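You operate a simulated robot arm through the tools that you are given. There is no shell and no other tool. Be economical: measure what you need, move in short steps, check, and stop when the job is done.

Carry out the task below with a simulated robot arm. There is one attempt and no reset: what you move stays moved.

Task
Cap the garden outlet for the winter: green connector off, brass cap on.
Fine: shut the green valve first and leave it shut; connector on the ledge.

The check looks at the end state, three seconds after you hand in, the way a careful person would. Anything else that was tipped, shoved, dropped, spilled or broken makes it a failure. A push-on lid holds only when it is set on centred and level and pressed home; a screw cap is set on level and turned clockwise until tight.

Robot
A 6-joint arm with a two-finger parallel gripper, fixed in place. Base frame: the origin is at the foot of the arm, x ahead of it, y to its left, z up. Lengths are in m, angles in degrees, forces in N, time in s.
With the tool pointing down near the work surface it reaches from about 0.24 to 0.66 m from the base axis. Its first joint turns from -66.0 to 66.0 degrees. Payload 2.9 kg.
Tool frame: the origin (TCP) lies between the finger pads and is the grasp point; the fingertips stand 0.03 m ahead of it; z points along the fingers, y is the line along which they close. The gripper opens to 0.11 m. The fingers are 0.02 m wide and 0.01 m thick; the gripper's body (0.048 by 0.112 m) begins 0.055 m behind the TCP.
Orientation is that of the tool frame in the base frame, as a unit quaternion [x, y, z, w]. With the fingers straight down and closing along the base's y, the tool's x points along the base's -x, its y along +y and its z along -z.

Tools
- The arm moves only by the tool servo_tool. Its argument "targets" is a list of rows, each an object of numbers (a shift or turn left out is 0, a gripper value left out holds the last): "wx", "wy", "wz": the turn, a rotation vector about the tool's x, y, z in units of 6 degrees (1.0 is 6 degrees); "dx", "dy", "dz": the shift along the tool's x, y, z in units of 30 mm (1.0 is 30 mm); "grip": the opening, from 0 (shut) to 1 (fully open). In form: [{"wx": .., "wy": .., "wz": .., "dx": .., "dy": .., "dz": .., "grip": ..}, ...]. A call has 1 to 20 rows; each row shifts and turns the commanded pose from where the row before left it, along the tool's axes as they then stand. A call with a number of a shift or a turn outside -1 to 1 is refused whole. Each row takes 0.2 s and may step no farther than 0.05 m and 8.6 degrees from the row before; otherwise, or with a gripper value out of range, the whole call is refused. Where a pose cannot be reached the arm comes as near as it can. A force on the tool above 40 N (or 10 N above the force at the start of the call, whichever is more), or a blocked arm, ends the call early, and 0.2 s more pass. Each finger travels about 0.108 m/s and halts on what it meets, pressing with about 43 N; the grip force reading is that of the motor and also rises with nothing between the fingers. The clock runs only during rows and for 0.2 s after the last one: add rows that do not move to give the fingers time. It gives the time, the measured TCP pose, the force on the tool (base axes), the opening and the grip force at its end, in the units of the frame above (readings bear some noise).
- Cameras (640 x 400 px; columns grow to the right, rows downward): "scene" is fixed at [0.0795, 0.4372, 1.4053]; the picture's right is [-0.69, -0.72, 0.00], its down [-0.34, 0.33, -0.88] and it looks along [0.63, -0.61, -0.47] (base axes); focal length 344 px, centre (320, 200). "wrist" rides on the gripper at [0.072, 0.017, -0.103] in the tool frame; the picture's right is [-0.23, 0.97, 0.00], its down [-0.76, -0.18, -0.62] and it looks along [-0.61, -0.14, 0.78] (tool axes); focal length 222 px, centre (320, 200). There is no depth. A picture from a camera that has moved, and an enlarged one, comes with that camera's place and axes in the base frame and with its lens. The place of the scene camera against the robot may be out by one fixed shift of up to 0.018 m in any direction.
- capture(camera): a new picture of that camera. No time passes.
- close_up(camera, box): a new picture of the part [left, top, right, bottom] of that camera's present view, enlarged. No time passes.
- hand_in(): hands the job in; it is judged then, once.

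Go step by step. Nothing tells you positions but the pictures and the camera data: compare them with the known pose of the tool, close in by small moves and look again before you grip or let go. The budget is 120 turns and 64 pictures, counting those below and the enlarged ones. Unless the task says otherwise, let go and move clear before handing in, and close with one line.

The tools are called after "Emit:" by a JSON object that holds its "op" and its "data". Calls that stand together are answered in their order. servo_tool: Moves the arm, as the interface text tells. Its arguments: {"type":"object","properties":{"targets":{"type":"array","items":{"type":"object","properties":{"wx":{"type":"number"},"wy":{"type":"number"},"wz":{"type":"number"},"dx":{"type":"number"},"dy":{"type":"number"},"dz":{"type":"number"},"grip":{"type":"number"}}}}},"required":["targets"]} The other tools are called the same way: capture (camera) takes a picture; close_up (camera, box) takes an enlarged picture of a part of a camera's view; hand_in () hands the job in.

At the start:

```text
time: 0.0
ee_pos: [0.3702, -0.2583, 1.1645]
orientation: [0.0, 1.0, 0.0, -0.001]
wrist_force: [-0.2, 0.1, 0.1]
width: 0.1101
grasp_force: 0.0
```

scene: 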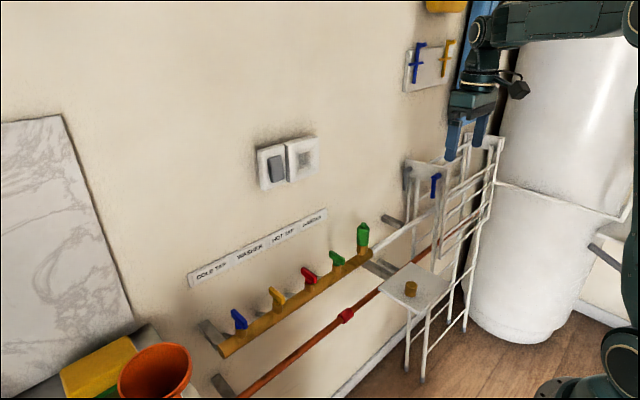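
wrist: 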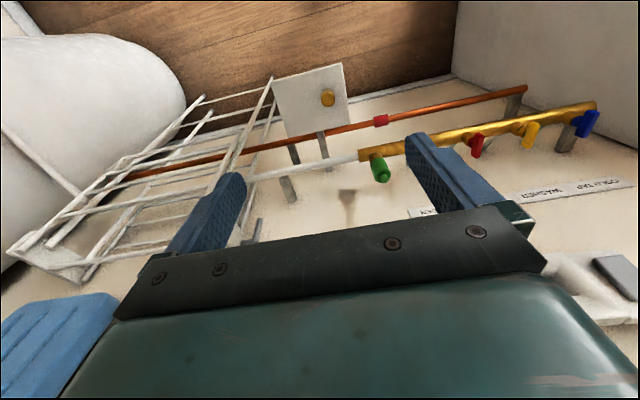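

I see a brass manifold on a wall with blue, yellow, red and green valves, and a green connector at its right end; the brass cap sits on a small ledge. I'll enlarge both views first.

Emit:
{"op": "close_up", "data": {"camera": "scene", "box": [200, 200, 460, 362]}}

Emit:
{"op": "close_up", "data": {"camera": "scene", "box": [310, 200, 470, 300]}}

Emit:
{"op": "close_up", "data": {"camera": "wrist", "box": [240, 50, 620, 287]}}

```text
2.46 times, centred on (330, 281) of scene
camera zoom: at [0.0795, 0.4372, 1.4053], right [-0.69, -0.72, 0.0], down [-0.34, 0.33, -0.88], along [0.63, -0.61, -0.47], focal length 846 px, centre (295, 1)
```

zoom: 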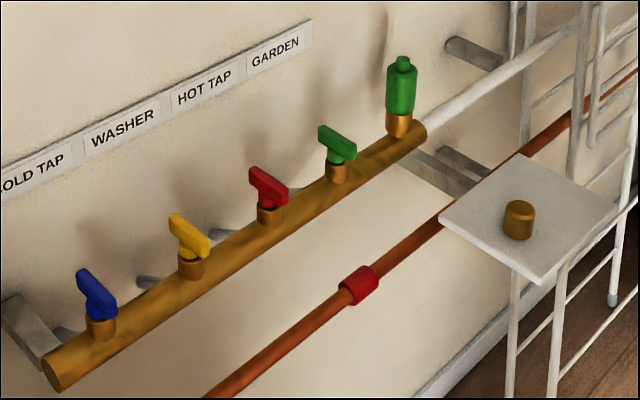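

```text
4.00 times, centred on (390, 250) of scene
camera zoom: at [0.0795, 0.4372, 1.4053], right [-0.69, -0.72, 0.0], down [-0.34, 0.33, -0.88], along [0.63, -0.61, -0.47], focal length 1375 px, centre (40, 0)
```

zoom: 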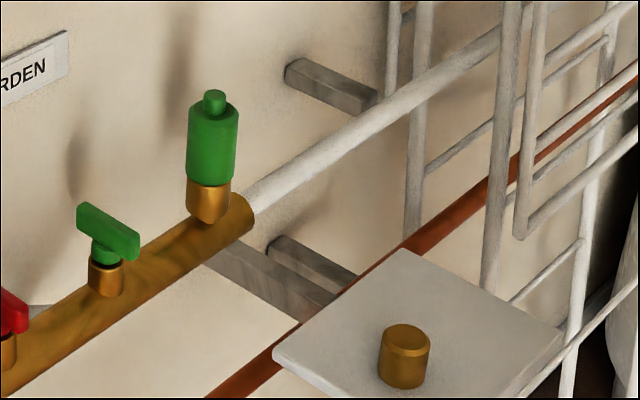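

```text
1.68 times, centred on (430, 168) of wrist
camera zoom: at [0.2984, -0.2423, 1.2686], right [0.23, 0.97, 0.0], down [0.76, -0.18, 0.62], along [0.61, -0.14, -0.78], focal length 374 px, centre (135, 253)
```

zoom: 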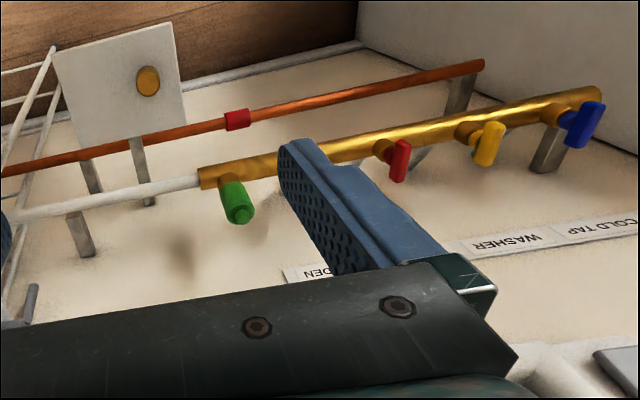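

Next I look at the valve handles, and at the other wall panels that might show which way is open or shut.

Emit:
{"op": "close_up", "data": {"camera": "scene", "box": [370, 20, 530, 220]}}

Emit:
{"op": "close_up", "data": {"camera": "scene", "box": [220, 235, 380, 335]}}

```text
2.00 times, centred on (450, 120) of scene
camera zoom: at [0.0795, 0.4372, 1.4053], right [-0.69, -0.72, 0.0], down [-0.34, 0.33, -0.88], along [0.63, -0.61, -0.47], focal length 687 px, centre (60, 360)
```

zoom: 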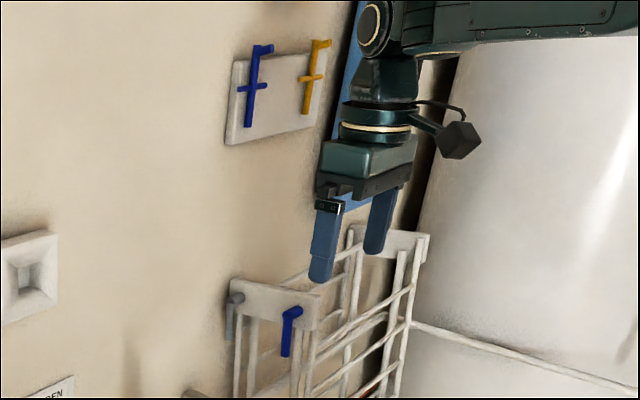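

```text
4.00 times, centred on (300, 285) of scene
camera zoom: at [0.0795, 0.4372, 1.4053], right [-0.69, -0.72, 0.0], down [-0.34, 0.33, -0.88], along [0.63, -0.61, -0.47], focal length 1375 px, centre (400, -140)
```

zoom: 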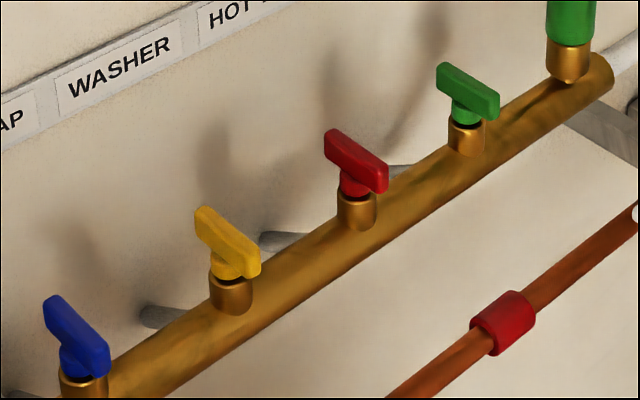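

The handles all lie across the manifold, in line with the stubs to the wall, so the green valve looks open. I put the green valve at about (0.55, -0.08, 0.865), the connector at (0.55, -0.18) and the cap at (0.425, -0.253). I'll move above the valve and look again.

Emit:
{"op": "servo_tool", "data": {"targets": [{"dx": -0.8, "dy": 0.847, "dz": 0.78}, {"dx": -0.8, "dy": 0.847, "dz": 0.78}, {"dx": -0.8, "dy": 0.847, "dz": 0.78}, {"dx": -0.8, "dy": 0.847, "dz": 0.78}, {"dx": -0.8, "dy": 0.847, "dz": 0.78}, {"dx": -0.8, "dy": 0.847, "dz": 0.78}, {"dx": -0.8, "dy": 0.847, "dz": 0.78}, {}]}}

Emit:
{"op": "capture", "data": {"camera": "wrist"}}

Emit:
{"op": "capture", "data": {"camera": "scene"}}

```text
time: 1.8
ee_pos: [0.5388, -0.0786, 1.0029]
orientation: [0.0, 1.0, 0.0, 0.0]
wrist_force: [-0.5, 1.6, 0.9]
width: 0.1101
grasp_force: 0.0
```

```text
56 pictures are left
camera wrist: at [0.4678, -0.0629, 1.1049], right [0.23, 0.97, 0.0], down [0.76, -0.18, 0.62], along [0.61, -0.14, -0.78], focal length 222 px, centre (320, 200)
```

wrist: 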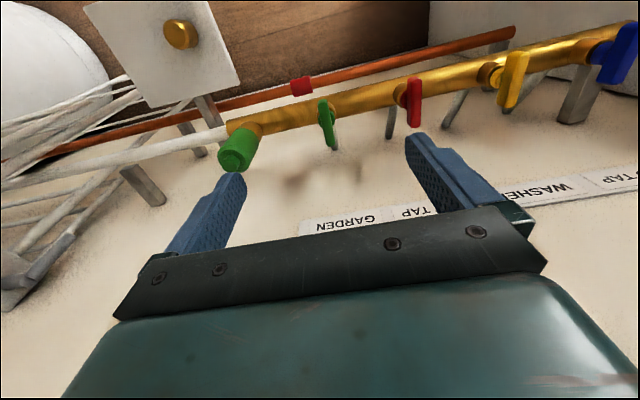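

```text
55 pictures are left
```

scene: 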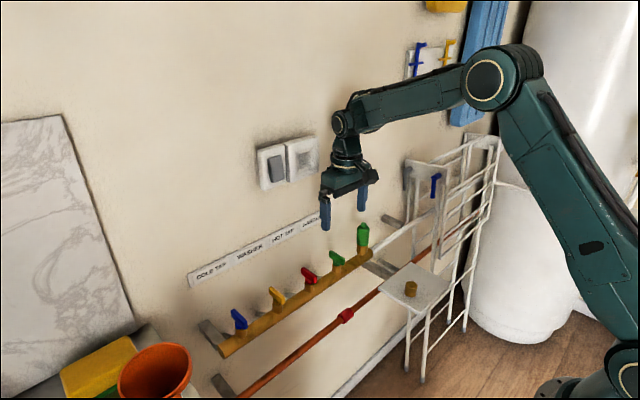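

Emit:
{"op": "close_up", "data": {"camera": "wrist", "box": [200, 60, 440, 210]}}

```text
2.67 times, centred on (320, 135) of wrist
camera zoom: at [0.4678, -0.0629, 1.1049], right [0.23, 0.97, 0.0], down [0.76, -0.18, 0.62], along [0.61, -0.14, -0.78], focal length 592 px, centre (320, 373)
```

zoom: 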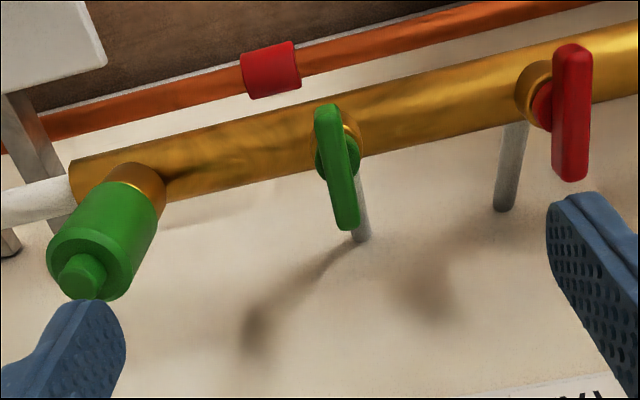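

The handle centre is at about (0.556, -0.075), with its top near z = 0.857. I'll lower to just above it with the fingers part closed, then check.

Emit:
{"op": "servo_tool", "data": {"targets": [{"dx": -0.3, "dy": 0.06, "dz": 0.9, "grip": 0.5}, {"dx": -0.27, "dy": 0.06, "dz": 0.9}, {"dz": 0.9}, {"dz": 0.8}, {}]}}

Emit:
{"op": "capture", "data": {"camera": "wrist"}}

Emit:
{"op": "close_up", "data": {"camera": "scene", "box": [270, 180, 430, 280]}}

```text
time: 3.0
ee_pos: [0.5548, -0.0774, 0.8975]
orientation: [0.0, 1.0, 0.0, 0.0]
wrist_force: [-0.2, -1.2, 0.1]
width: 0.0551
grasp_force: 0.1
```

```text
53 pictures are left
camera wrist: at [0.4831, -0.0616, 0.9996], right [0.23, 0.97, 0.0], down [0.76, -0.18, 0.62], along [0.61, -0.14, -0.78], focal length 222 px, centre (320, 200)
```

wrist: 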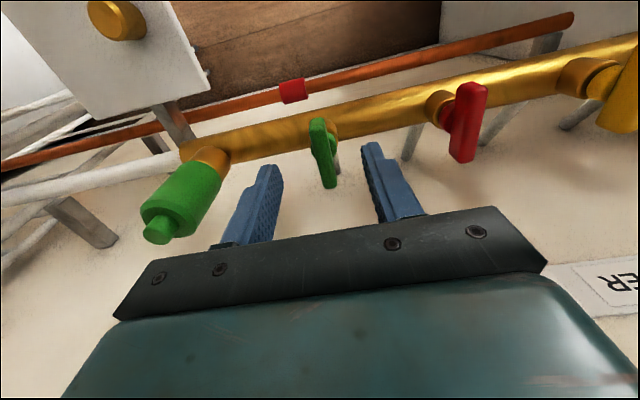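

```text
4.00 times, centred on (350, 230) of scene
camera zoom: at [0.0795, 0.4372, 1.4053], right [-0.69, -0.72, 0.0], down [-0.34, 0.33, -0.88], along [0.63, -0.61, -0.47], focal length 1375 px, centre (200, 80)
```

zoom: 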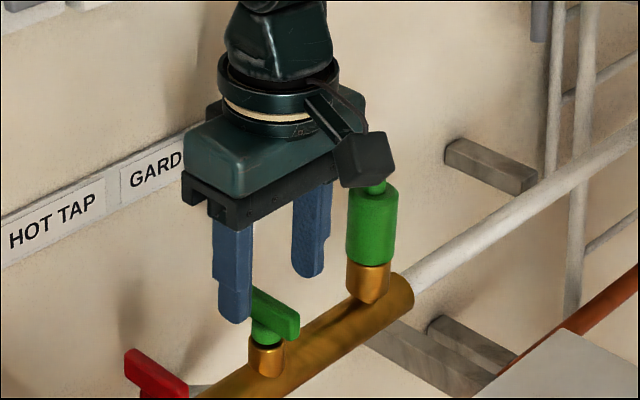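

The fingertips are about 10 mm above the handle and centred on it. I'll descend 28 mm and close.

Emit:
{"op": "servo_tool", "data": {"targets": [{"dz": 0.5}, {"dz": 0.45}, {}]}}

Emit:
{"op": "close_up", "data": {"camera": "scene", "box": [270, 180, 430, 280]}}

Emit:
{"op": "close_up", "data": {"camera": "wrist", "box": [200, 60, 440, 210]}}

```text
time: 3.8
ee_pos: [0.554, -0.0776, 0.8677]
orientation: [0.0, 1.0, 0.0, 0.0]
wrist_force: [-0.4, 0.6, 0.5]
width: 0.0549
grasp_force: 0.0
```

```text
4.00 times, centred on (350, 230) of scene
camera zoom: at [0.0795, 0.4372, 1.4053], right [-0.69, -0.72, 0.0], down [-0.34, 0.33, -0.88], along [0.63, -0.61, -0.47], focal length 1375 px, centre (200, 80)
```

zoom: 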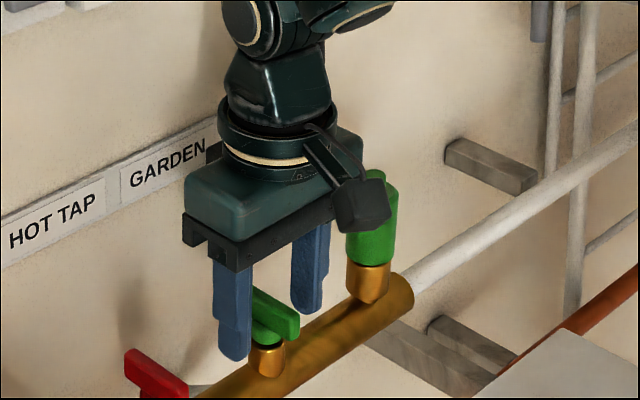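

```text
2.67 times, centred on (320, 135) of wrist
camera zoom: at [0.4826, -0.0614, 0.9709], right [0.23, 0.97, 0.0], down [0.76, -0.18, 0.62], along [0.61, -0.14, -0.78], focal length 592 px, centre (320, 373)
```

zoom: 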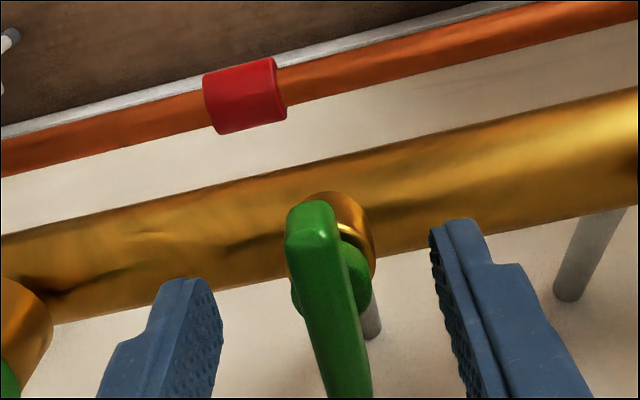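

The handle lies between the fingers, so I'll close on it.

Emit:
{"op": "servo_tool", "data": {"targets": [{"grip": 0.25}, {"grip": 0.0}, {}, {}]}}

Emit:
{"op": "close_up", "data": {"camera": "wrist", "box": [200, 60, 440, 210]}}

```text
time: 4.8
ee_pos: [0.5545, -0.0761, 0.8682]
orientation: [-0.002, 1.0, 0.002, 0.0]
wrist_force: [0.5, 22.7, -0.1]
width: 0.0195
grasp_force: 44.8
```

```text
2.67 times, centred on (320, 135) of wrist
camera zoom: at [0.4827, -0.0595, 0.9709], right [0.22, 0.98, 0.0], down [0.76, -0.17, 0.62], along [0.61, -0.14, -0.78], focal length 592 px, centre (320, 373)
```

zoom: 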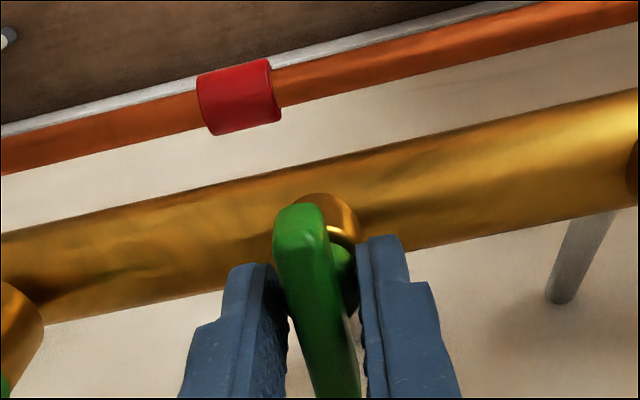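

The 19.5 mm width suggests I'm gripping the round neck below the handle, with a sideways load of 23 N. I'll reopen, rise a little, shift in +y and regrip.

Emit:
{"op": "servo_tool", "data": {"targets": [{"grip": 0.35}, {"dz": -0.27, "dy": 0.1}, {}, {"grip": 0.0}, {}, {}]}}

Emit:
{"op": "close_up", "data": {"camera": "wrist", "box": [200, 60, 440, 210]}}

Emit:
{"op": "close_up", "data": {"camera": "scene", "box": [290, 210, 386, 270]}}

```text
time: 6.2
ee_pos: [0.5543, -0.0743, 0.8761]
orientation: [0.0, 1.0, 0.0, 0.0]
wrist_force: [0.2, -4.1, -0.2]
width: 0.0194
grasp_force: 45.8
```

```text
2.67 times, centred on (320, 135) of wrist
camera zoom: at [0.483, -0.0586, 0.9792], right [0.23, 0.97, 0.0], down [0.76, -0.18, 0.62], along [0.61, -0.14, -0.78], focal length 592 px, centre (320, 373)
```

zoom: 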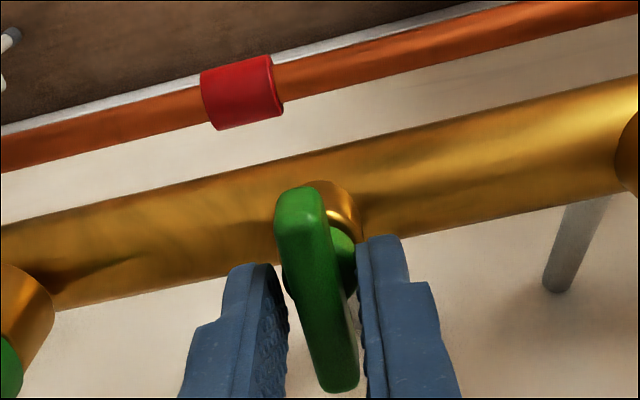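

```text
6.67 times, centred on (338, 240) of scene
camera zoom: at [0.0795, 0.4371, 1.4054], right [-0.69, -0.72, 0.0], down [-0.34, 0.33, -0.88], along [0.63, -0.61, -0.47], focal length 2291 px, centre (200, -67)
```

zoom: 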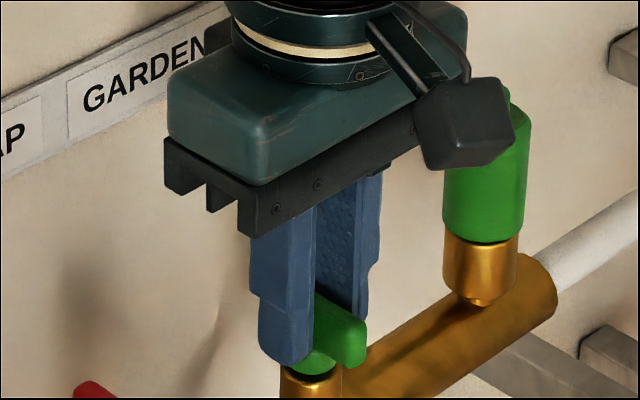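

It's still on the neck, so I'll rise 8 mm more and regrip.

Emit:
{"op": "servo_tool", "data": {"targets": [{"grip": 0.35}, {"dz": -0.27, "dy": -0.02}, {}, {"grip": 0.0}, {}, {}]}}

Emit:
{"op": "close_up", "data": {"camera": "scene", "box": [290, 210, 386, 270]}}

```text
time: 7.6
ee_pos: [0.5542, -0.0754, 0.8837]
orientation: [-0.001, 1.0, 0.0, 0.0]
wrist_force: [1.0, -3.9, 2.5]
width: 0.0106
grasp_force: 44.9
```

```text
6.67 times, centred on (338, 240) of scene
camera zoom: at [0.0795, 0.4371, 1.4054], right [-0.69, -0.72, 0.0], down [-0.34, 0.33, -0.88], along [0.63, -0.61, -0.47], focal length 2291 px, centre (200, -67)
```

zoom: 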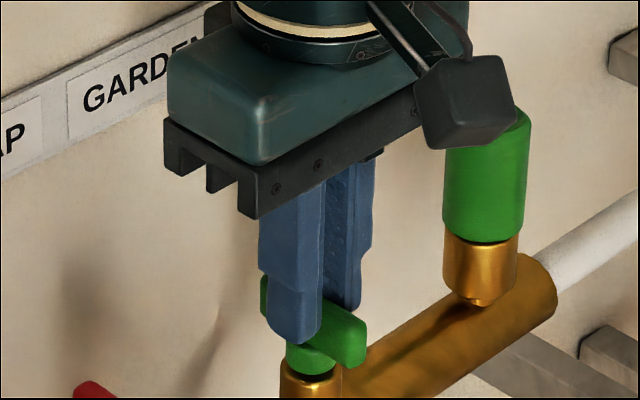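

Now it's on the 10.6 mm wide handle. I'll turn clockwise in small steps and watch the force.

Emit:
{"op": "servo_tool", "data": {"targets": [{"wz": 0.7}, {"wz": 0.7}, {"wz": 0.7}, {"wz": 0.7}, {}]}}

Emit:
{"op": "close_up", "data": {"camera": "scene", "box": [290, 210, 386, 270]}}

```text
time: 8.8
ee_pos: [0.5551, -0.0744, 0.8836]
orientation: [0.146, 0.989, 0.0, -0.001]
wrist_force: [-5.7, -4.3, -5.4]
width: 0.0107
grasp_force: 44.3
```

```text
6.67 times, centred on (338, 240) of scene
camera zoom: at [0.0794, 0.4371, 1.4054], right [-0.69, -0.72, 0.0], down [-0.34, 0.33, -0.88], along [0.63, -0.61, -0.47], focal length 2291 px, centre (200, -67)
```

zoom: 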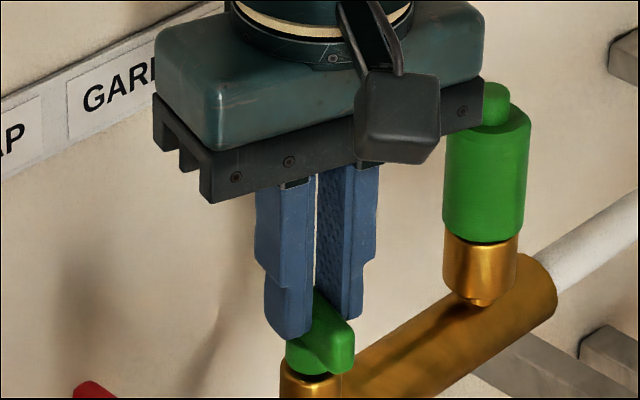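

It turns freely, so I'll continue towards 90 degrees.

Emit:
{"op": "servo_tool", "data": {"targets": [{"wz": 0.8}, {"wz": 0.8}, {"wz": 0.8}, {"wz": 0.8}, {"wz": 0.8}, {"wz": 0.8}, {"wz": 0.8}, {"wz": 0.8}, {"wz": 0.8}, {"wz": 0.8}, {"wz": 0.8}, {"wz": 0.8}, {"wz": 0.8}, {"wz": 0.8}, {"wz": 0.8}, {}]}}

Emit:
{"op": "close_up", "data": {"camera": "scene", "box": [290, 210, 386, 270]}}

```text
time: 12.2
ee_pos: [0.5549, -0.0743, 0.8851]
orientation: [0.7, 0.714, 0.0, 0.0]
wrist_force: [-6.6, 3.6, -2.6]
width: 0.0109
grasp_force: 45.2
```

```text
6.67 times, centred on (338, 240) of scene
camera zoom: at [0.0794, 0.4372, 1.4053], right [-0.69, -0.72, 0.0], down [-0.34, 0.33, -0.88], along [0.63, -0.61, -0.47], focal length 2291 px, centre (200, -67)
```

zoom: 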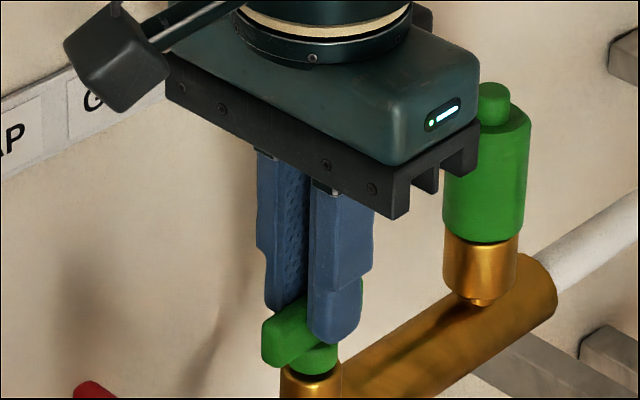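

The handle now lies along the manifold, 89° round. I'll test gently for an end stop.

Emit:
{"op": "servo_tool", "data": {"targets": [{"wz": 0.4}, {"wz": 0.4}, {"wz": 0.3}, {}]}}

Emit:
{"op": "close_up", "data": {"camera": "scene", "box": [290, 210, 386, 270]}}

```text
time: 13.2
ee_pos: [0.5552, -0.0745, 0.8841]
orientation: [0.74, 0.672, 0.0, 0.0]
wrist_force: [-3.7, -3.9, -8.4]
width: 0.0122
grasp_force: 44.9
```

```text
6.67 times, centred on (338, 240) of scene
camera zoom: at [0.0796, 0.4371, 1.4054], right [-0.69, -0.72, 0.0], down [-0.34, 0.33, -0.88], along [0.63, -0.61, -0.47], focal length 2291 px, centre (200, -67)
```

zoom: 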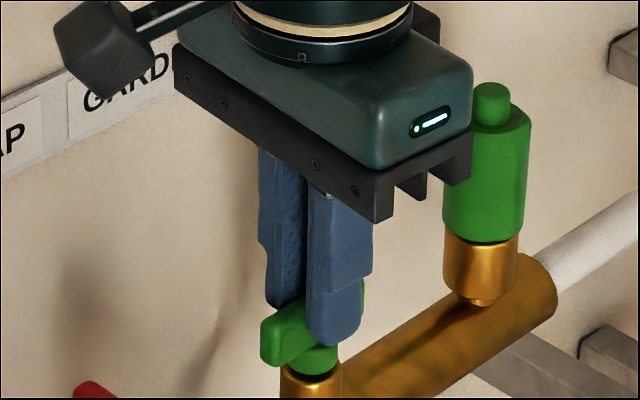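

The handle stopped while the fingers slipped round it, so it has hit the clockwise stop and the valve is shut. I'll release, rise, square up, and move above the connector at about (0.557, -0.178).

Emit:
{"op": "servo_tool", "data": {"targets": [{"grip": 0.4}, {}, {"dz": -1}, {"dz": -1}, {"dz": -0.7, "wz": -0.92}, {}]}}

Emit:
{"op": "close_up", "data": {"camera": "scene", "box": [270, 180, 430, 280]}}

```text
time: 14.6
ee_pos: [0.5553, -0.0751, 0.9669]
orientation: [0.705, 0.709, 0.0, 0.0]
wrist_force: [0.7, -0.1, 0.2]
width: 0.0439
grasp_force: 0.1
```

```text
4.00 times, centred on (350, 230) of scene
camera zoom: at [0.0795, 0.4372, 1.4053], right [-0.69, -0.72, 0.0], down [-0.34, 0.33, -0.88], along [0.63, -0.61, -0.47], focal length 1375 px, centre (200, 80)
```

zoom: 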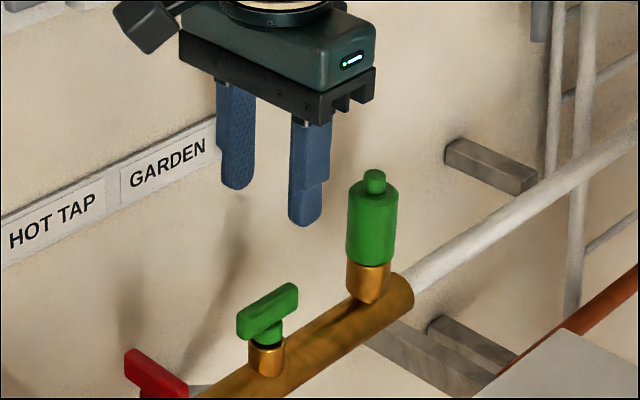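

The valve handle now lies along the pipe. I'll move over the connector; the tool's x axis is now base +y.

Emit:
{"op": "servo_tool", "data": {"targets": [{"dx": -0.9, "grip": 0.6}, {"dx": -0.9}, {"dx": -0.9}, {"dx": -0.73, "dy": 0.07}, {}]}}

Emit:
{"op": "close_up", "data": {"camera": "scene", "box": [290, 170, 450, 270]}}

Emit:
{"op": "capture", "data": {"camera": "wrist"}}

```text
time: 15.8
ee_pos: [0.5568, -0.1783, 0.9676]
orientation: [0.706, 0.708, -0.001, 0.0]
wrist_force: [0.0, 0.4, 0.7]
width: 0.0662
grasp_force: 0.1
```

```text
4.00 times, centred on (370, 220) of scene
camera zoom: at [0.0795, 0.4372, 1.4053], right [-0.69, -0.72, 0.0], down [-0.34, 0.33, -0.88], along [0.63, -0.61, -0.47], focal length 1375 px, centre (120, 120)
```

zoom: 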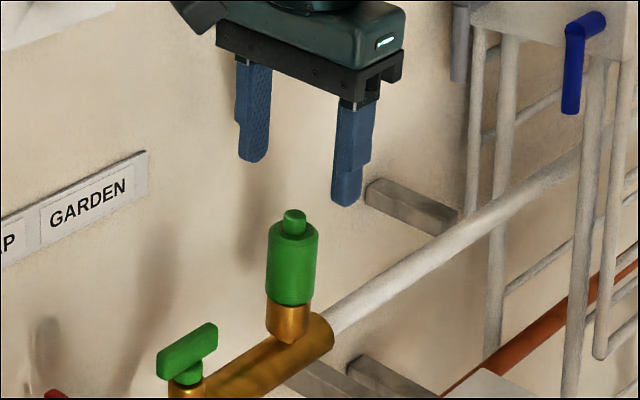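

```text
40 pictures are left
camera wrist: at [0.5753, -0.1069, 1.0696], right [0.97, -0.23, 0.0], down [-0.18, -0.76, 0.62], along [-0.14, -0.61, -0.78], focal length 222 px, centre (320, 200)
```

wrist: 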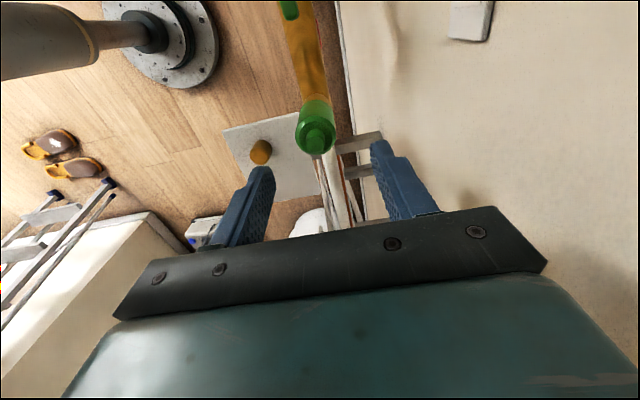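

Centred to within a few millimetres; I'll nudge 3 mm in +y and descend around the body.

Emit:
{"op": "servo_tool", "data": {"targets": [{"dx": 0.09, "dz": 0.7}, {"dz": 0.7}, {"dz": 0.7}, {"dz": 0.65}, {}]}}

Emit:
{"op": "close_up", "data": {"camera": "scene", "box": [290, 180, 434, 270]}}

Emit:
{"op": "close_up", "data": {"camera": "wrist", "box": [200, 60, 440, 210]}}

```text
time: 17.0
ee_pos: [0.5588, -0.1763, 0.8818]
orientation: [0.706, 0.708, 0.0, 0.0]
wrist_force: [-0.3, 0.7, -0.6]
width: 0.066
grasp_force: 0.0
```

```text
4.44 times, centred on (362, 225) of scene
camera zoom: at [0.0795, 0.4372, 1.4053], right [-0.69, -0.72, 0.0], down [-0.34, 0.33, -0.88], along [0.63, -0.61, -0.47], focal length 1527 px, centre (133, 89)
```

zoom: 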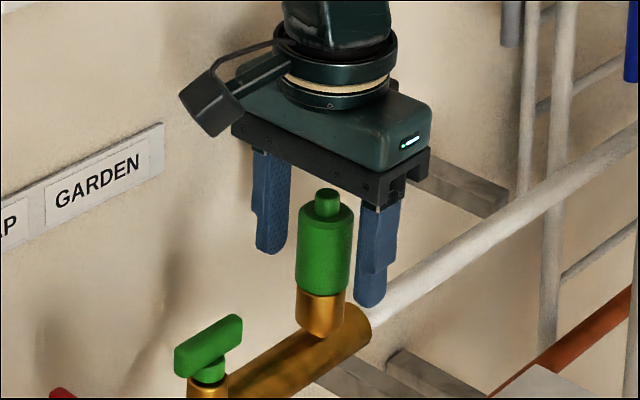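

```text
2.67 times, centred on (320, 135) of wrist
camera zoom: at [0.5764, -0.1046, 0.9851], right [0.97, -0.23, 0.0], down [-0.18, -0.76, 0.62], along [-0.14, -0.61, -0.78], focal length 592 px, centre (320, 373)
```

zoom: 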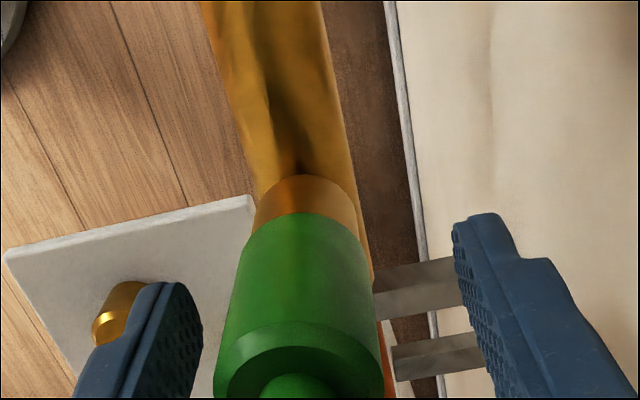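

Emit:
{"op": "servo_tool", "data": {"targets": [{"dy": -0.06, "grip": 0.4}, {"grip": 0.3}, {"grip": 0.0}, {}]}}

```text
time: 18.0
ee_pos: [0.5554, -0.1753, 0.8826]
orientation: [0.707, 0.708, -0.002, -0.001]
wrist_force: [-17.6, 1.3, 5.9]
width: 0.0327
grasp_force: 43.4
```

The connector is held (32.7 mm). I'll relieve the side load and turn counter-clockwise a little to see how it behaves.

Emit:
{"op": "servo_tool", "data": {"targets": [{"dy": -0.06}, {"wz": -0.8}, {"wz": -0.8}, {"wz": -0.8}, {"wz": -0.8}, {"wz": -0.8}, {}]}}

Emit:
{"op": "close_up", "data": {"camera": "scene", "box": [290, 180, 434, 270]}}

```text
time: 19.6
ee_pos: [0.554, -0.1746, 0.8835]
orientation: [0.543, 0.84, -0.001, 0.0]
wrist_force: [3.3, 0.8, -1.1]
width: 0.0329
grasp_force: 43.0
```

```text
4.44 times, centred on (362, 225) of scene
camera zoom: at [0.0795, 0.4372, 1.4053], right [-0.69, -0.72, 0.0], down [-0.34, 0.33, -0.88], along [0.63, -0.61, -0.47], focal length 1527 px, centre (133, 89)
```

zoom: 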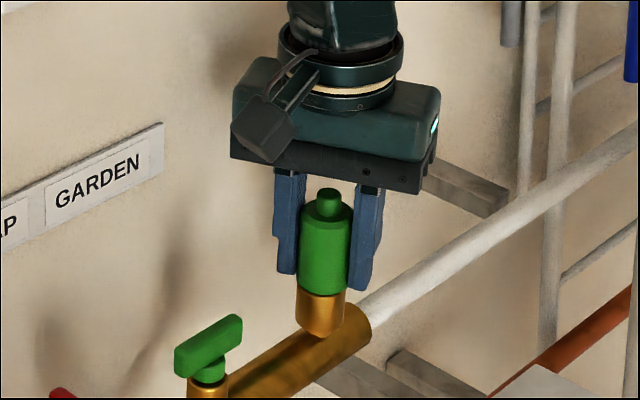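

It turned freely with no visible rise. Now a gentle upward pull.

Emit:
{"op": "servo_tool", "data": {"targets": [{"dz": -0.07}, {"dz": -0.07}, {}]}}

```text
time: 20.4
ee_pos: [0.5538, -0.176, 0.8879]
orientation: [0.544, 0.839, 0.0, 0.0]
wrist_force: [-0.4, 0.2, -1.2]
width: 0.0328
grasp_force: 43.3
```

Emit:
{"op": "servo_tool", "data": {"targets": [{"dz": -0.2}, {"dz": -0.2}, {}]}}

Emit:
{"op": "close_up", "data": {"camera": "scene", "box": [290, 180, 434, 270]}}

```text
time: 21.2
ee_pos: [0.554, -0.1754, 0.8991]
orientation: [0.544, 0.839, -0.001, 0.001]
wrist_force: [0.1, 0.2, 0.1]
width: 0.0326
grasp_force: 43.1
```

```text
4.44 times, centred on (362, 225) of scene
camera zoom: at [0.0795, 0.4372, 1.4053], right [-0.69, -0.72, 0.0], down [-0.34, 0.33, -0.88], along [0.63, -0.61, -0.47], focal length 1527 px, centre (133, 89)
```

zoom: 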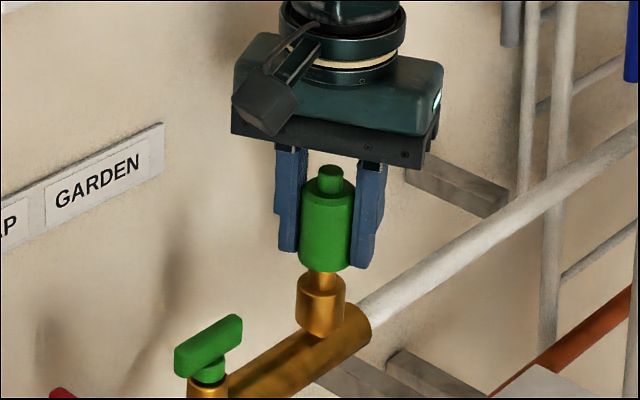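

It slides off a narrower spigot. I'll lift it clear and look at the spigot.

Emit:
{"op": "servo_tool", "data": {"targets": [{"dz": -0.8}, {"dz": -0.8}, {"dz": -0.8, "wz": 0.8}, {"dz": -0.8, "wz": 0.8}, {"wz": 0.8}, {"wz": 0.8}, {"wz": 0.8}, {}]}}

Emit:
{"op": "close_up", "data": {"camera": "scene", "box": [320, 160, 480, 260]}}

Emit:
{"op": "capture", "data": {"camera": "wrist"}}

Emit:
{"op": "close_up", "data": {"camera": "scene", "box": [370, 130, 530, 330]}}

```text
time: 23.0
ee_pos: [0.5542, -0.1759, 0.9949]
orientation: [0.707, 0.707, 0.0, 0.0]
wrist_force: [-0.4, -0.1, -0.1]
width: 0.0324
grasp_force: 43.2
```

```text
4.00 times, centred on (400, 210) of scene
camera zoom: at [0.0795, 0.4372, 1.4053], right [-0.69, -0.72, 0.0], down [-0.34, 0.33, -0.88], along [0.63, -0.61, -0.47], focal length 1375 px, centre (0, 160)
```

zoom: 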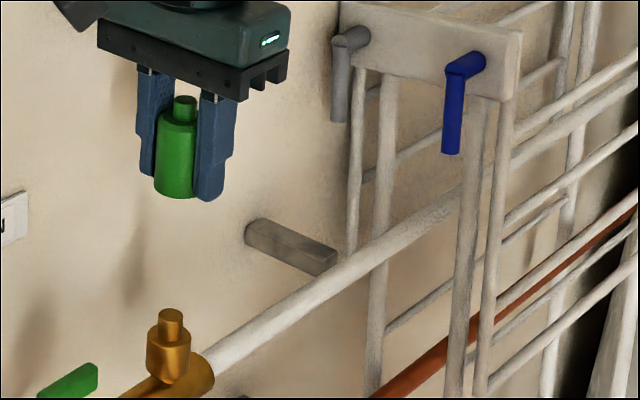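

```text
34 pictures are left
camera wrist: at [0.5725, -0.1034, 1.0979], right [0.97, -0.23, 0.0], down [-0.18, -0.76, 0.62], along [-0.14, -0.61, -0.78], focal length 222 px, centre (320, 200)
```

wrist: 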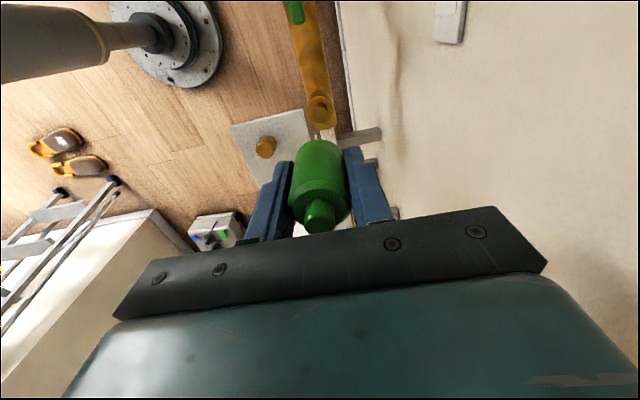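

```text
2.00 times, centred on (450, 230) of scene
camera zoom: at [0.0795, 0.4372, 1.4053], right [-0.69, -0.72, 0.0], down [-0.34, 0.33, -0.88], along [0.63, -0.61, -0.47], focal length 687 px, centre (60, 140)
```

zoom: 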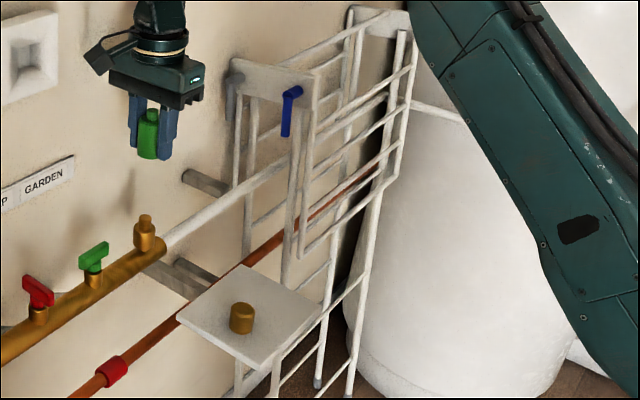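

The spigot is a plain stepped brass stub. The ledge spans x 0.38–0.515 and y -0.21 to -0.38 at z ≈ 0.695, with the cap at (0.437, -0.254). I'll carry the connector to above (0.44, -0.33), clear of the cap.

Emit:
{"op": "servo_tool", "data": {"targets": [{"dx": -0.855, "dy": -0.633}, {"dx": -0.855, "dy": -0.633}, {"dx": -0.855, "dy": -0.633}, {"dx": -0.855, "dy": -0.633}, {"dx": -0.855, "dy": -0.633}, {"dx": -0.855, "dy": -0.633}, {"dz": 1}, {"dz": 1}, {"dz": 1}, {"dz": 1}, {"dz": 1}, {}]}}

Emit:
{"op": "capture", "data": {"camera": "wrist"}}

Emit:
{"op": "close_up", "data": {"camera": "scene", "box": [340, 210, 500, 310]}}

```text
time: 25.6
ee_pos: [0.4388, -0.3299, 0.8445]
orientation: [0.706, 0.708, 0.0, 0.0]
wrist_force: [0.4, -0.3, -1.4]
width: 0.0325
grasp_force: 42.8
```

```text
32 pictures are left
camera wrist: at [0.4571, -0.2574, 0.9479], right [0.97, -0.23, 0.0], down [-0.18, -0.76, 0.62], along [-0.14, -0.61, -0.78], focal length 222 px, centre (320, 200)
```

wrist: 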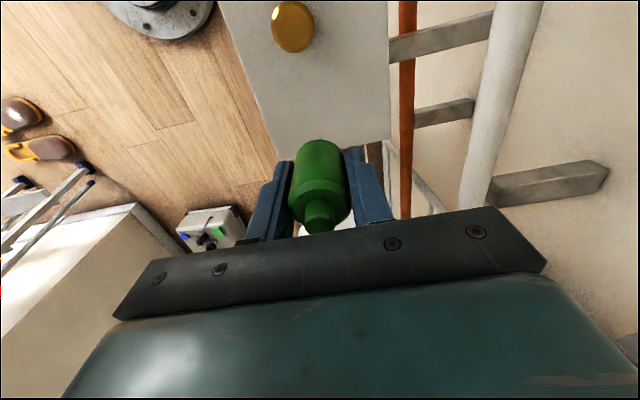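

```text
4.00 times, centred on (420, 260) of scene
camera zoom: at [0.0795, 0.4372, 1.4053], right [-0.69, -0.72, 0.0], down [-0.34, 0.33, -0.88], along [0.63, -0.61, -0.47], focal length 1375 px, centre (-80, -40)
```

zoom: 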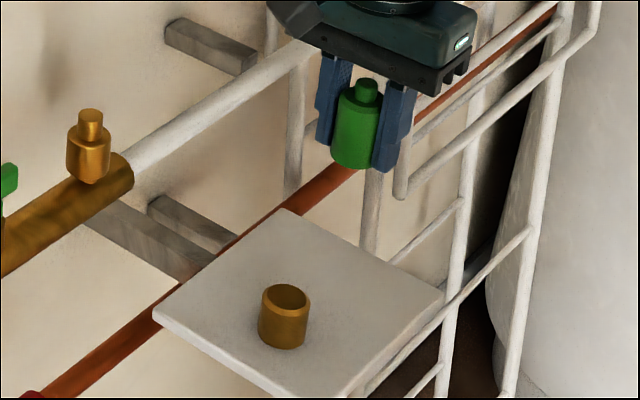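

The cap looks like it might be open on top, so I'll check that closely before placing the connector.

Emit:
{"op": "close_up", "data": {"camera": "scene", "box": [395, 275, 427, 295]}}

Emit:
{"op": "close_up", "data": {"camera": "wrist", "box": [250, 0, 346, 60]}}

```text
16.00 times, centred on (411, 285) of scene
camera zoom: at [0.0795, 0.4372, 1.4053], right [-0.69, -0.72, 0.0], down [-0.34, 0.33, -0.88], along [0.63, -0.61, -0.47], focal length 5499 px, centre (-1136, -1160)
```

zoom: 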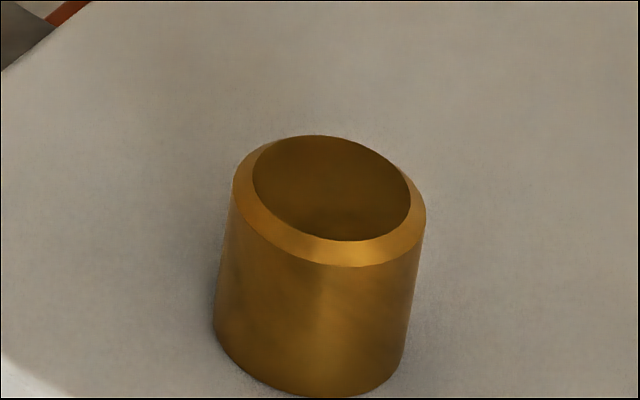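

```text
6.67 times, centred on (298, 30) of wrist
camera zoom: at [0.4571, -0.2574, 0.9479], right [0.97, -0.23, 0.0], down [-0.18, -0.76, 0.62], along [-0.14, -0.61, -0.78], focal length 1481 px, centre (467, 1333)
```

zoom: 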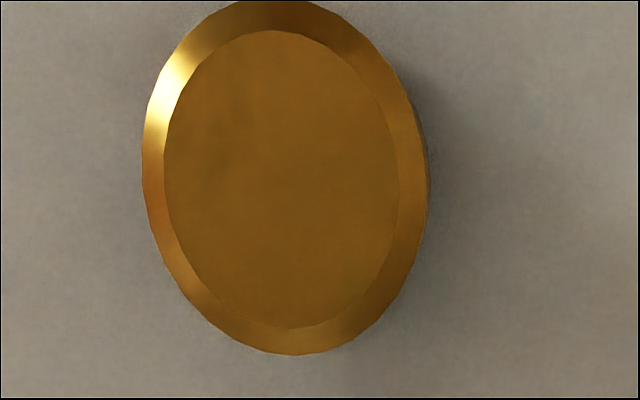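

The cap is closed on top, with a chamfered rim, so it sits the right way up. I'll lower the connector to the ledge, slowly at the end.

Emit:
{"op": "servo_tool", "data": {"targets": [{"dx": 0.15, "dz": 0.9}, {"dz": 0.9}, {"dz": 0.9}, {"dz": 0.4}, {}]}}

Emit:
{"op": "close_up", "data": {"camera": "scene", "box": [370, 210, 482, 280]}}

```text
time: 26.8
ee_pos: [0.4384, -0.3246, 0.7504]
orientation: [0.707, 0.707, -0.001, 0.0]
wrist_force: [0.3, 0.4, 0.1]
width: 0.0326
grasp_force: 42.7
```

```text
5.71 times, centred on (426, 245) of scene
camera zoom: at [0.0795, 0.4372, 1.4053], right [-0.69, -0.72, 0.0], down [-0.34, 0.33, -0.88], along [0.63, -0.61, -0.47], focal length 1964 px, centre (-286, -57)
```

zoom: 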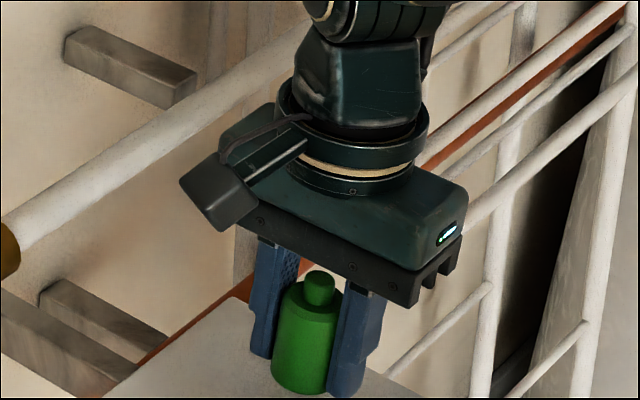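

Emit:
{"op": "servo_tool", "data": {"targets": [{"dz": 0.15}, {"dz": 0.15}, {}]}}

Emit:
{"op": "close_up", "data": {"camera": "scene", "box": [370, 220, 482, 290]}}

```text
time: 27.6
ee_pos: [0.4402, -0.3256, 0.7425]
orientation: [0.707, 0.707, 0.0, 0.001]
wrist_force: [0.2, -0.2, -0.7]
width: 0.0326
grasp_force: 43.3
```

```text
5.71 times, centred on (426, 255) of scene
camera zoom: at [0.0795, 0.4372, 1.4053], right [-0.69, -0.72, 0.0], down [-0.34, 0.33, -0.88], along [0.63, -0.61, -0.47], focal length 1964 px, centre (-286, -114)
```

zoom: 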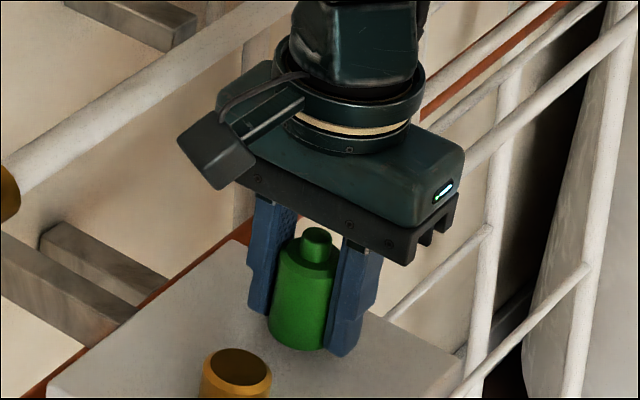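

Emit:
{"op": "servo_tool", "data": {"targets": [{"dz": 0.07}, {"dz": 0.07}, {"dz": 0.07}, {}]}}

```text
time: 28.6
ee_pos: [0.4398, -0.3247, 0.7362]
orientation: [0.707, 0.708, 0.0, 0.0]
wrist_force: [-0.2, 0.4, -0.2]
width: 0.0325
grasp_force: 43.0
```

Emit:
{"op": "servo_tool", "data": {"targets": [{"dz": 0.07}, {"dz": 0.07}, {}]}}

Emit:
{"op": "close_up", "data": {"camera": "scene", "box": [370, 220, 482, 290]}}

```text
time: 29.4
ee_pos: [0.4394, -0.3251, 0.7324]
orientation: [0.706, 0.708, 0.001, 0.0]
wrist_force: [-0.2, 0.2, 0.1]
width: 0.0326
grasp_force: 42.6
```

```text
5.71 times, centred on (426, 255) of scene
camera zoom: at [0.0795, 0.4372, 1.4053], right [-0.69, -0.72, 0.0], down [-0.34, 0.33, -0.88], along [0.63, -0.61, -0.47], focal length 1964 px, centre (-286, -114)
```

zoom: 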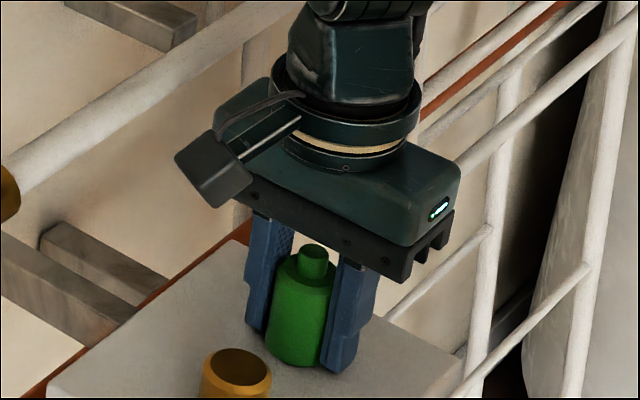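

Emit:
{"op": "servo_tool", "data": {"targets": [{"dz": 0.05}, {"dz": 0.05}, {}]}}

```text
time: 30.2
ee_pos: [0.4406, -0.3243, 0.7306]
orientation: [0.707, 0.707, -0.001, 0.0]
wrist_force: [-3.7, 3.4, 13.8]
width: 0.033
grasp_force: 43.0
```

It's in contact with the ledge. I'll ease off slightly, release, and rise straight up.

Emit:
{"op": "servo_tool", "data": {"targets": [{"dz": -0.02}, {"grip": 0.36}, {"grip": 0.5}, {}, {"dz": -0.8}, {"dz": -0.8}, {"dz": -0.8}, {"dz": -0.5}, {}]}}

Emit:
{"op": "close_up", "data": {"camera": "scene", "box": [340, 210, 500, 310]}}

Emit:
{"op": "capture", "data": {"camera": "wrist"}}

```text
time: 32.2
ee_pos: [0.4386, -0.3248, 0.8153]
orientation: [0.706, 0.708, 0.0, 0.0]
wrist_force: [0.3, 0.0, 0.1]
width: 0.0551
grasp_force: 0.1
```

```text
4.00 times, centred on (420, 260) of scene
camera zoom: at [0.0795, 0.4372, 1.4053], right [-0.69, -0.72, 0.0], down [-0.34, 0.33, -0.88], along [0.63, -0.61, -0.47], focal length 1375 px, centre (-80, -40)
```

zoom: 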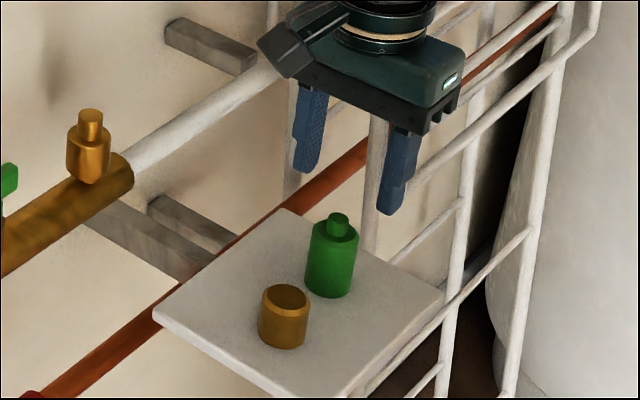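

```text
24 pictures are left
camera wrist: at [0.4573, -0.2532, 0.9197], right [0.97, -0.23, 0.0], down [-0.18, -0.76, 0.62], along [-0.14, -0.61, -0.78], focal length 222 px, centre (320, 200)
```

wrist: 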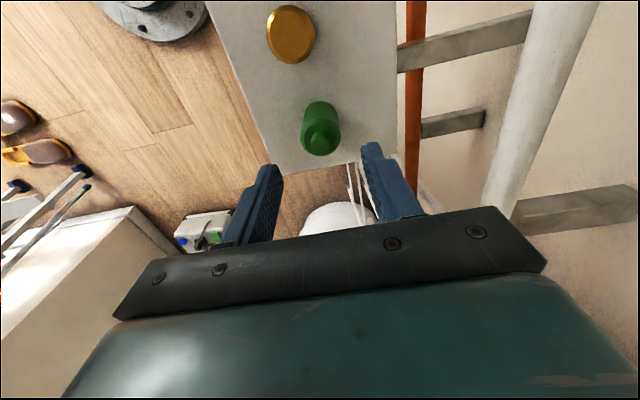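

The connector stands on the ledge. The cap centre is at about (0.437, -0.256), so I'll move over it.

Emit:
{"op": "servo_tool", "data": {"targets": [{"dx": 0.8}, {"dx": 0.8}, {"dx": 0.7, "dy": -0.05}, {"dz": 0.6}, {"dz": 0.6}, {}]}}

Emit:
{"op": "close_up", "data": {"camera": "scene", "box": [356, 220, 468, 290]}}

Emit:
{"op": "capture", "data": {"camera": "wrist"}}

```text
time: 33.6
ee_pos: [0.4411, -0.2557, 0.7808]
orientation: [0.707, 0.708, 0.0, 0.0]
wrist_force: [-0.2, 0.7, -0.2]
width: 0.055
grasp_force: 0.1
```

```text
5.71 times, centred on (412, 255) of scene
camera zoom: at [0.0795, 0.4372, 1.4053], right [-0.69, -0.72, 0.0], down [-0.34, 0.33, -0.88], along [0.63, -0.61, -0.47], focal length 1964 px, centre (-206, -114)
```

zoom: 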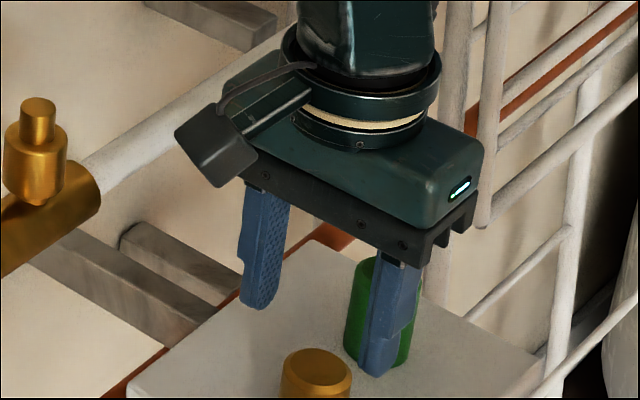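

```text
22 pictures are left
camera wrist: at [0.4569, -0.1832, 0.8839], right [0.97, -0.23, 0.0], down [-0.18, -0.76, 0.62], along [-0.14, -0.61, -0.78], focal length 222 px, centre (320, 200)
```

wrist: 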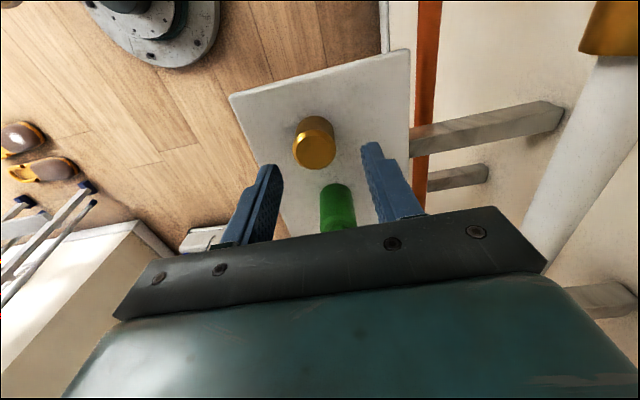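

The cap top is at z ≈ 0.73, centred at (0.438, -0.2555), in line with the gripper. I'll descend around it and close.

Emit:
{"op": "servo_tool", "data": {"targets": [{"dz": 0.7}, {"dz": 0.72}, {}, {"grip": 0.36}, {}]}}

Emit:
{"op": "close_up", "data": {"camera": "scene", "box": [356, 235, 468, 305]}}

Emit:
{"op": "close_up", "data": {"camera": "wrist", "box": [200, 100, 440, 250]}}

```text
time: 34.8
ee_pos: [0.4373, -0.2553, 0.7383]
orientation: [0.706, 0.708, 0.0, 0.0]
wrist_force: [0.4, -0.7, -0.5]
width: 0.0396
grasp_force: 0.1
```

```text
5.71 times, centred on (412, 270) of scene
camera zoom: at [0.0795, 0.4372, 1.4053], right [-0.69, -0.72, 0.0], down [-0.34, 0.33, -0.88], along [0.63, -0.61, -0.47], focal length 1964 px, centre (-206, -200)
```

zoom: 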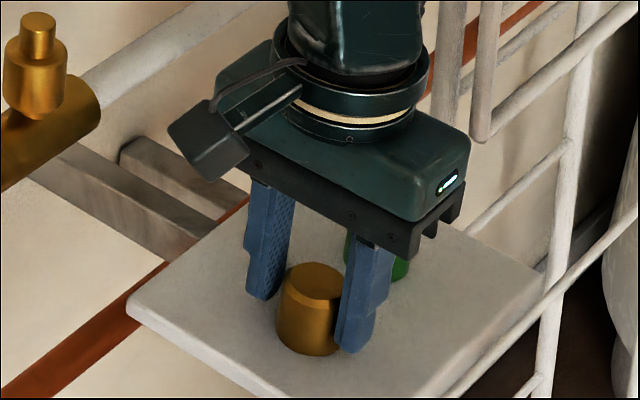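

```text
2.67 times, centred on (320, 175) of wrist
camera zoom: at [0.4553, -0.1828, 0.8411], right [0.97, -0.23, 0.0], down [-0.18, -0.76, 0.62], along [-0.14, -0.61, -0.78], focal length 592 px, centre (320, 267)
```

zoom: 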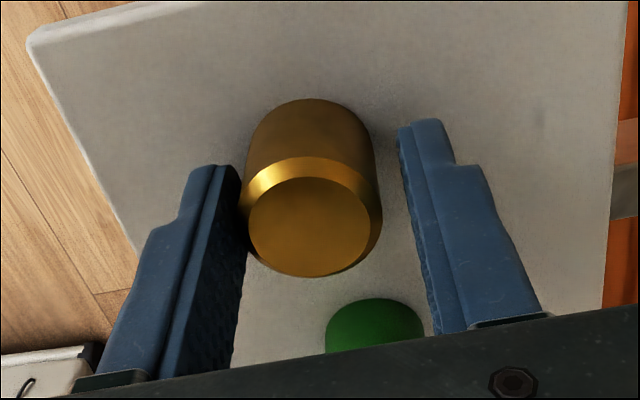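

The cap sits about 2–3 mm towards the −x finger, so I'll shift and close.

Emit:
{"op": "servo_tool", "data": {"targets": [{"dy": -0.09}, {"grip": 0.3}, {"grip": 0.0}, {}]}}

Emit:
{"op": "close_up", "data": {"camera": "wrist", "box": [200, 100, 440, 250]}}

```text
time: 35.8
ee_pos: [0.4362, -0.2542, 0.7384]
orientation: [0.707, 0.708, 0.0, -0.001]
wrist_force: [-0.2, -0.2, -0.7]
width: 0.0324
grasp_force: 42.9
```

```text
2.67 times, centred on (320, 175) of wrist
camera zoom: at [0.4529, -0.183, 0.8413], right [0.97, -0.23, 0.0], down [-0.18, -0.76, 0.62], along [-0.14, -0.61, -0.78], focal length 592 px, centre (320, 267)
```

zoom: 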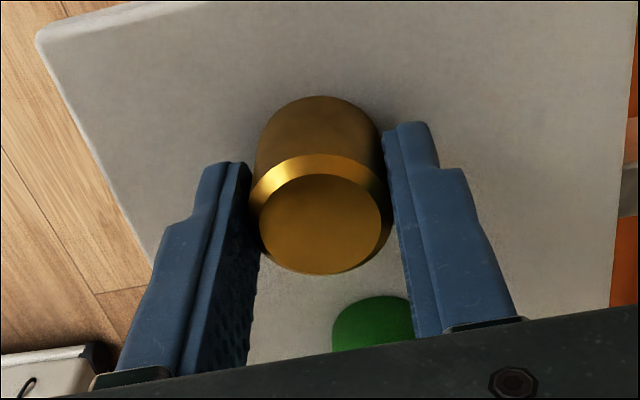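

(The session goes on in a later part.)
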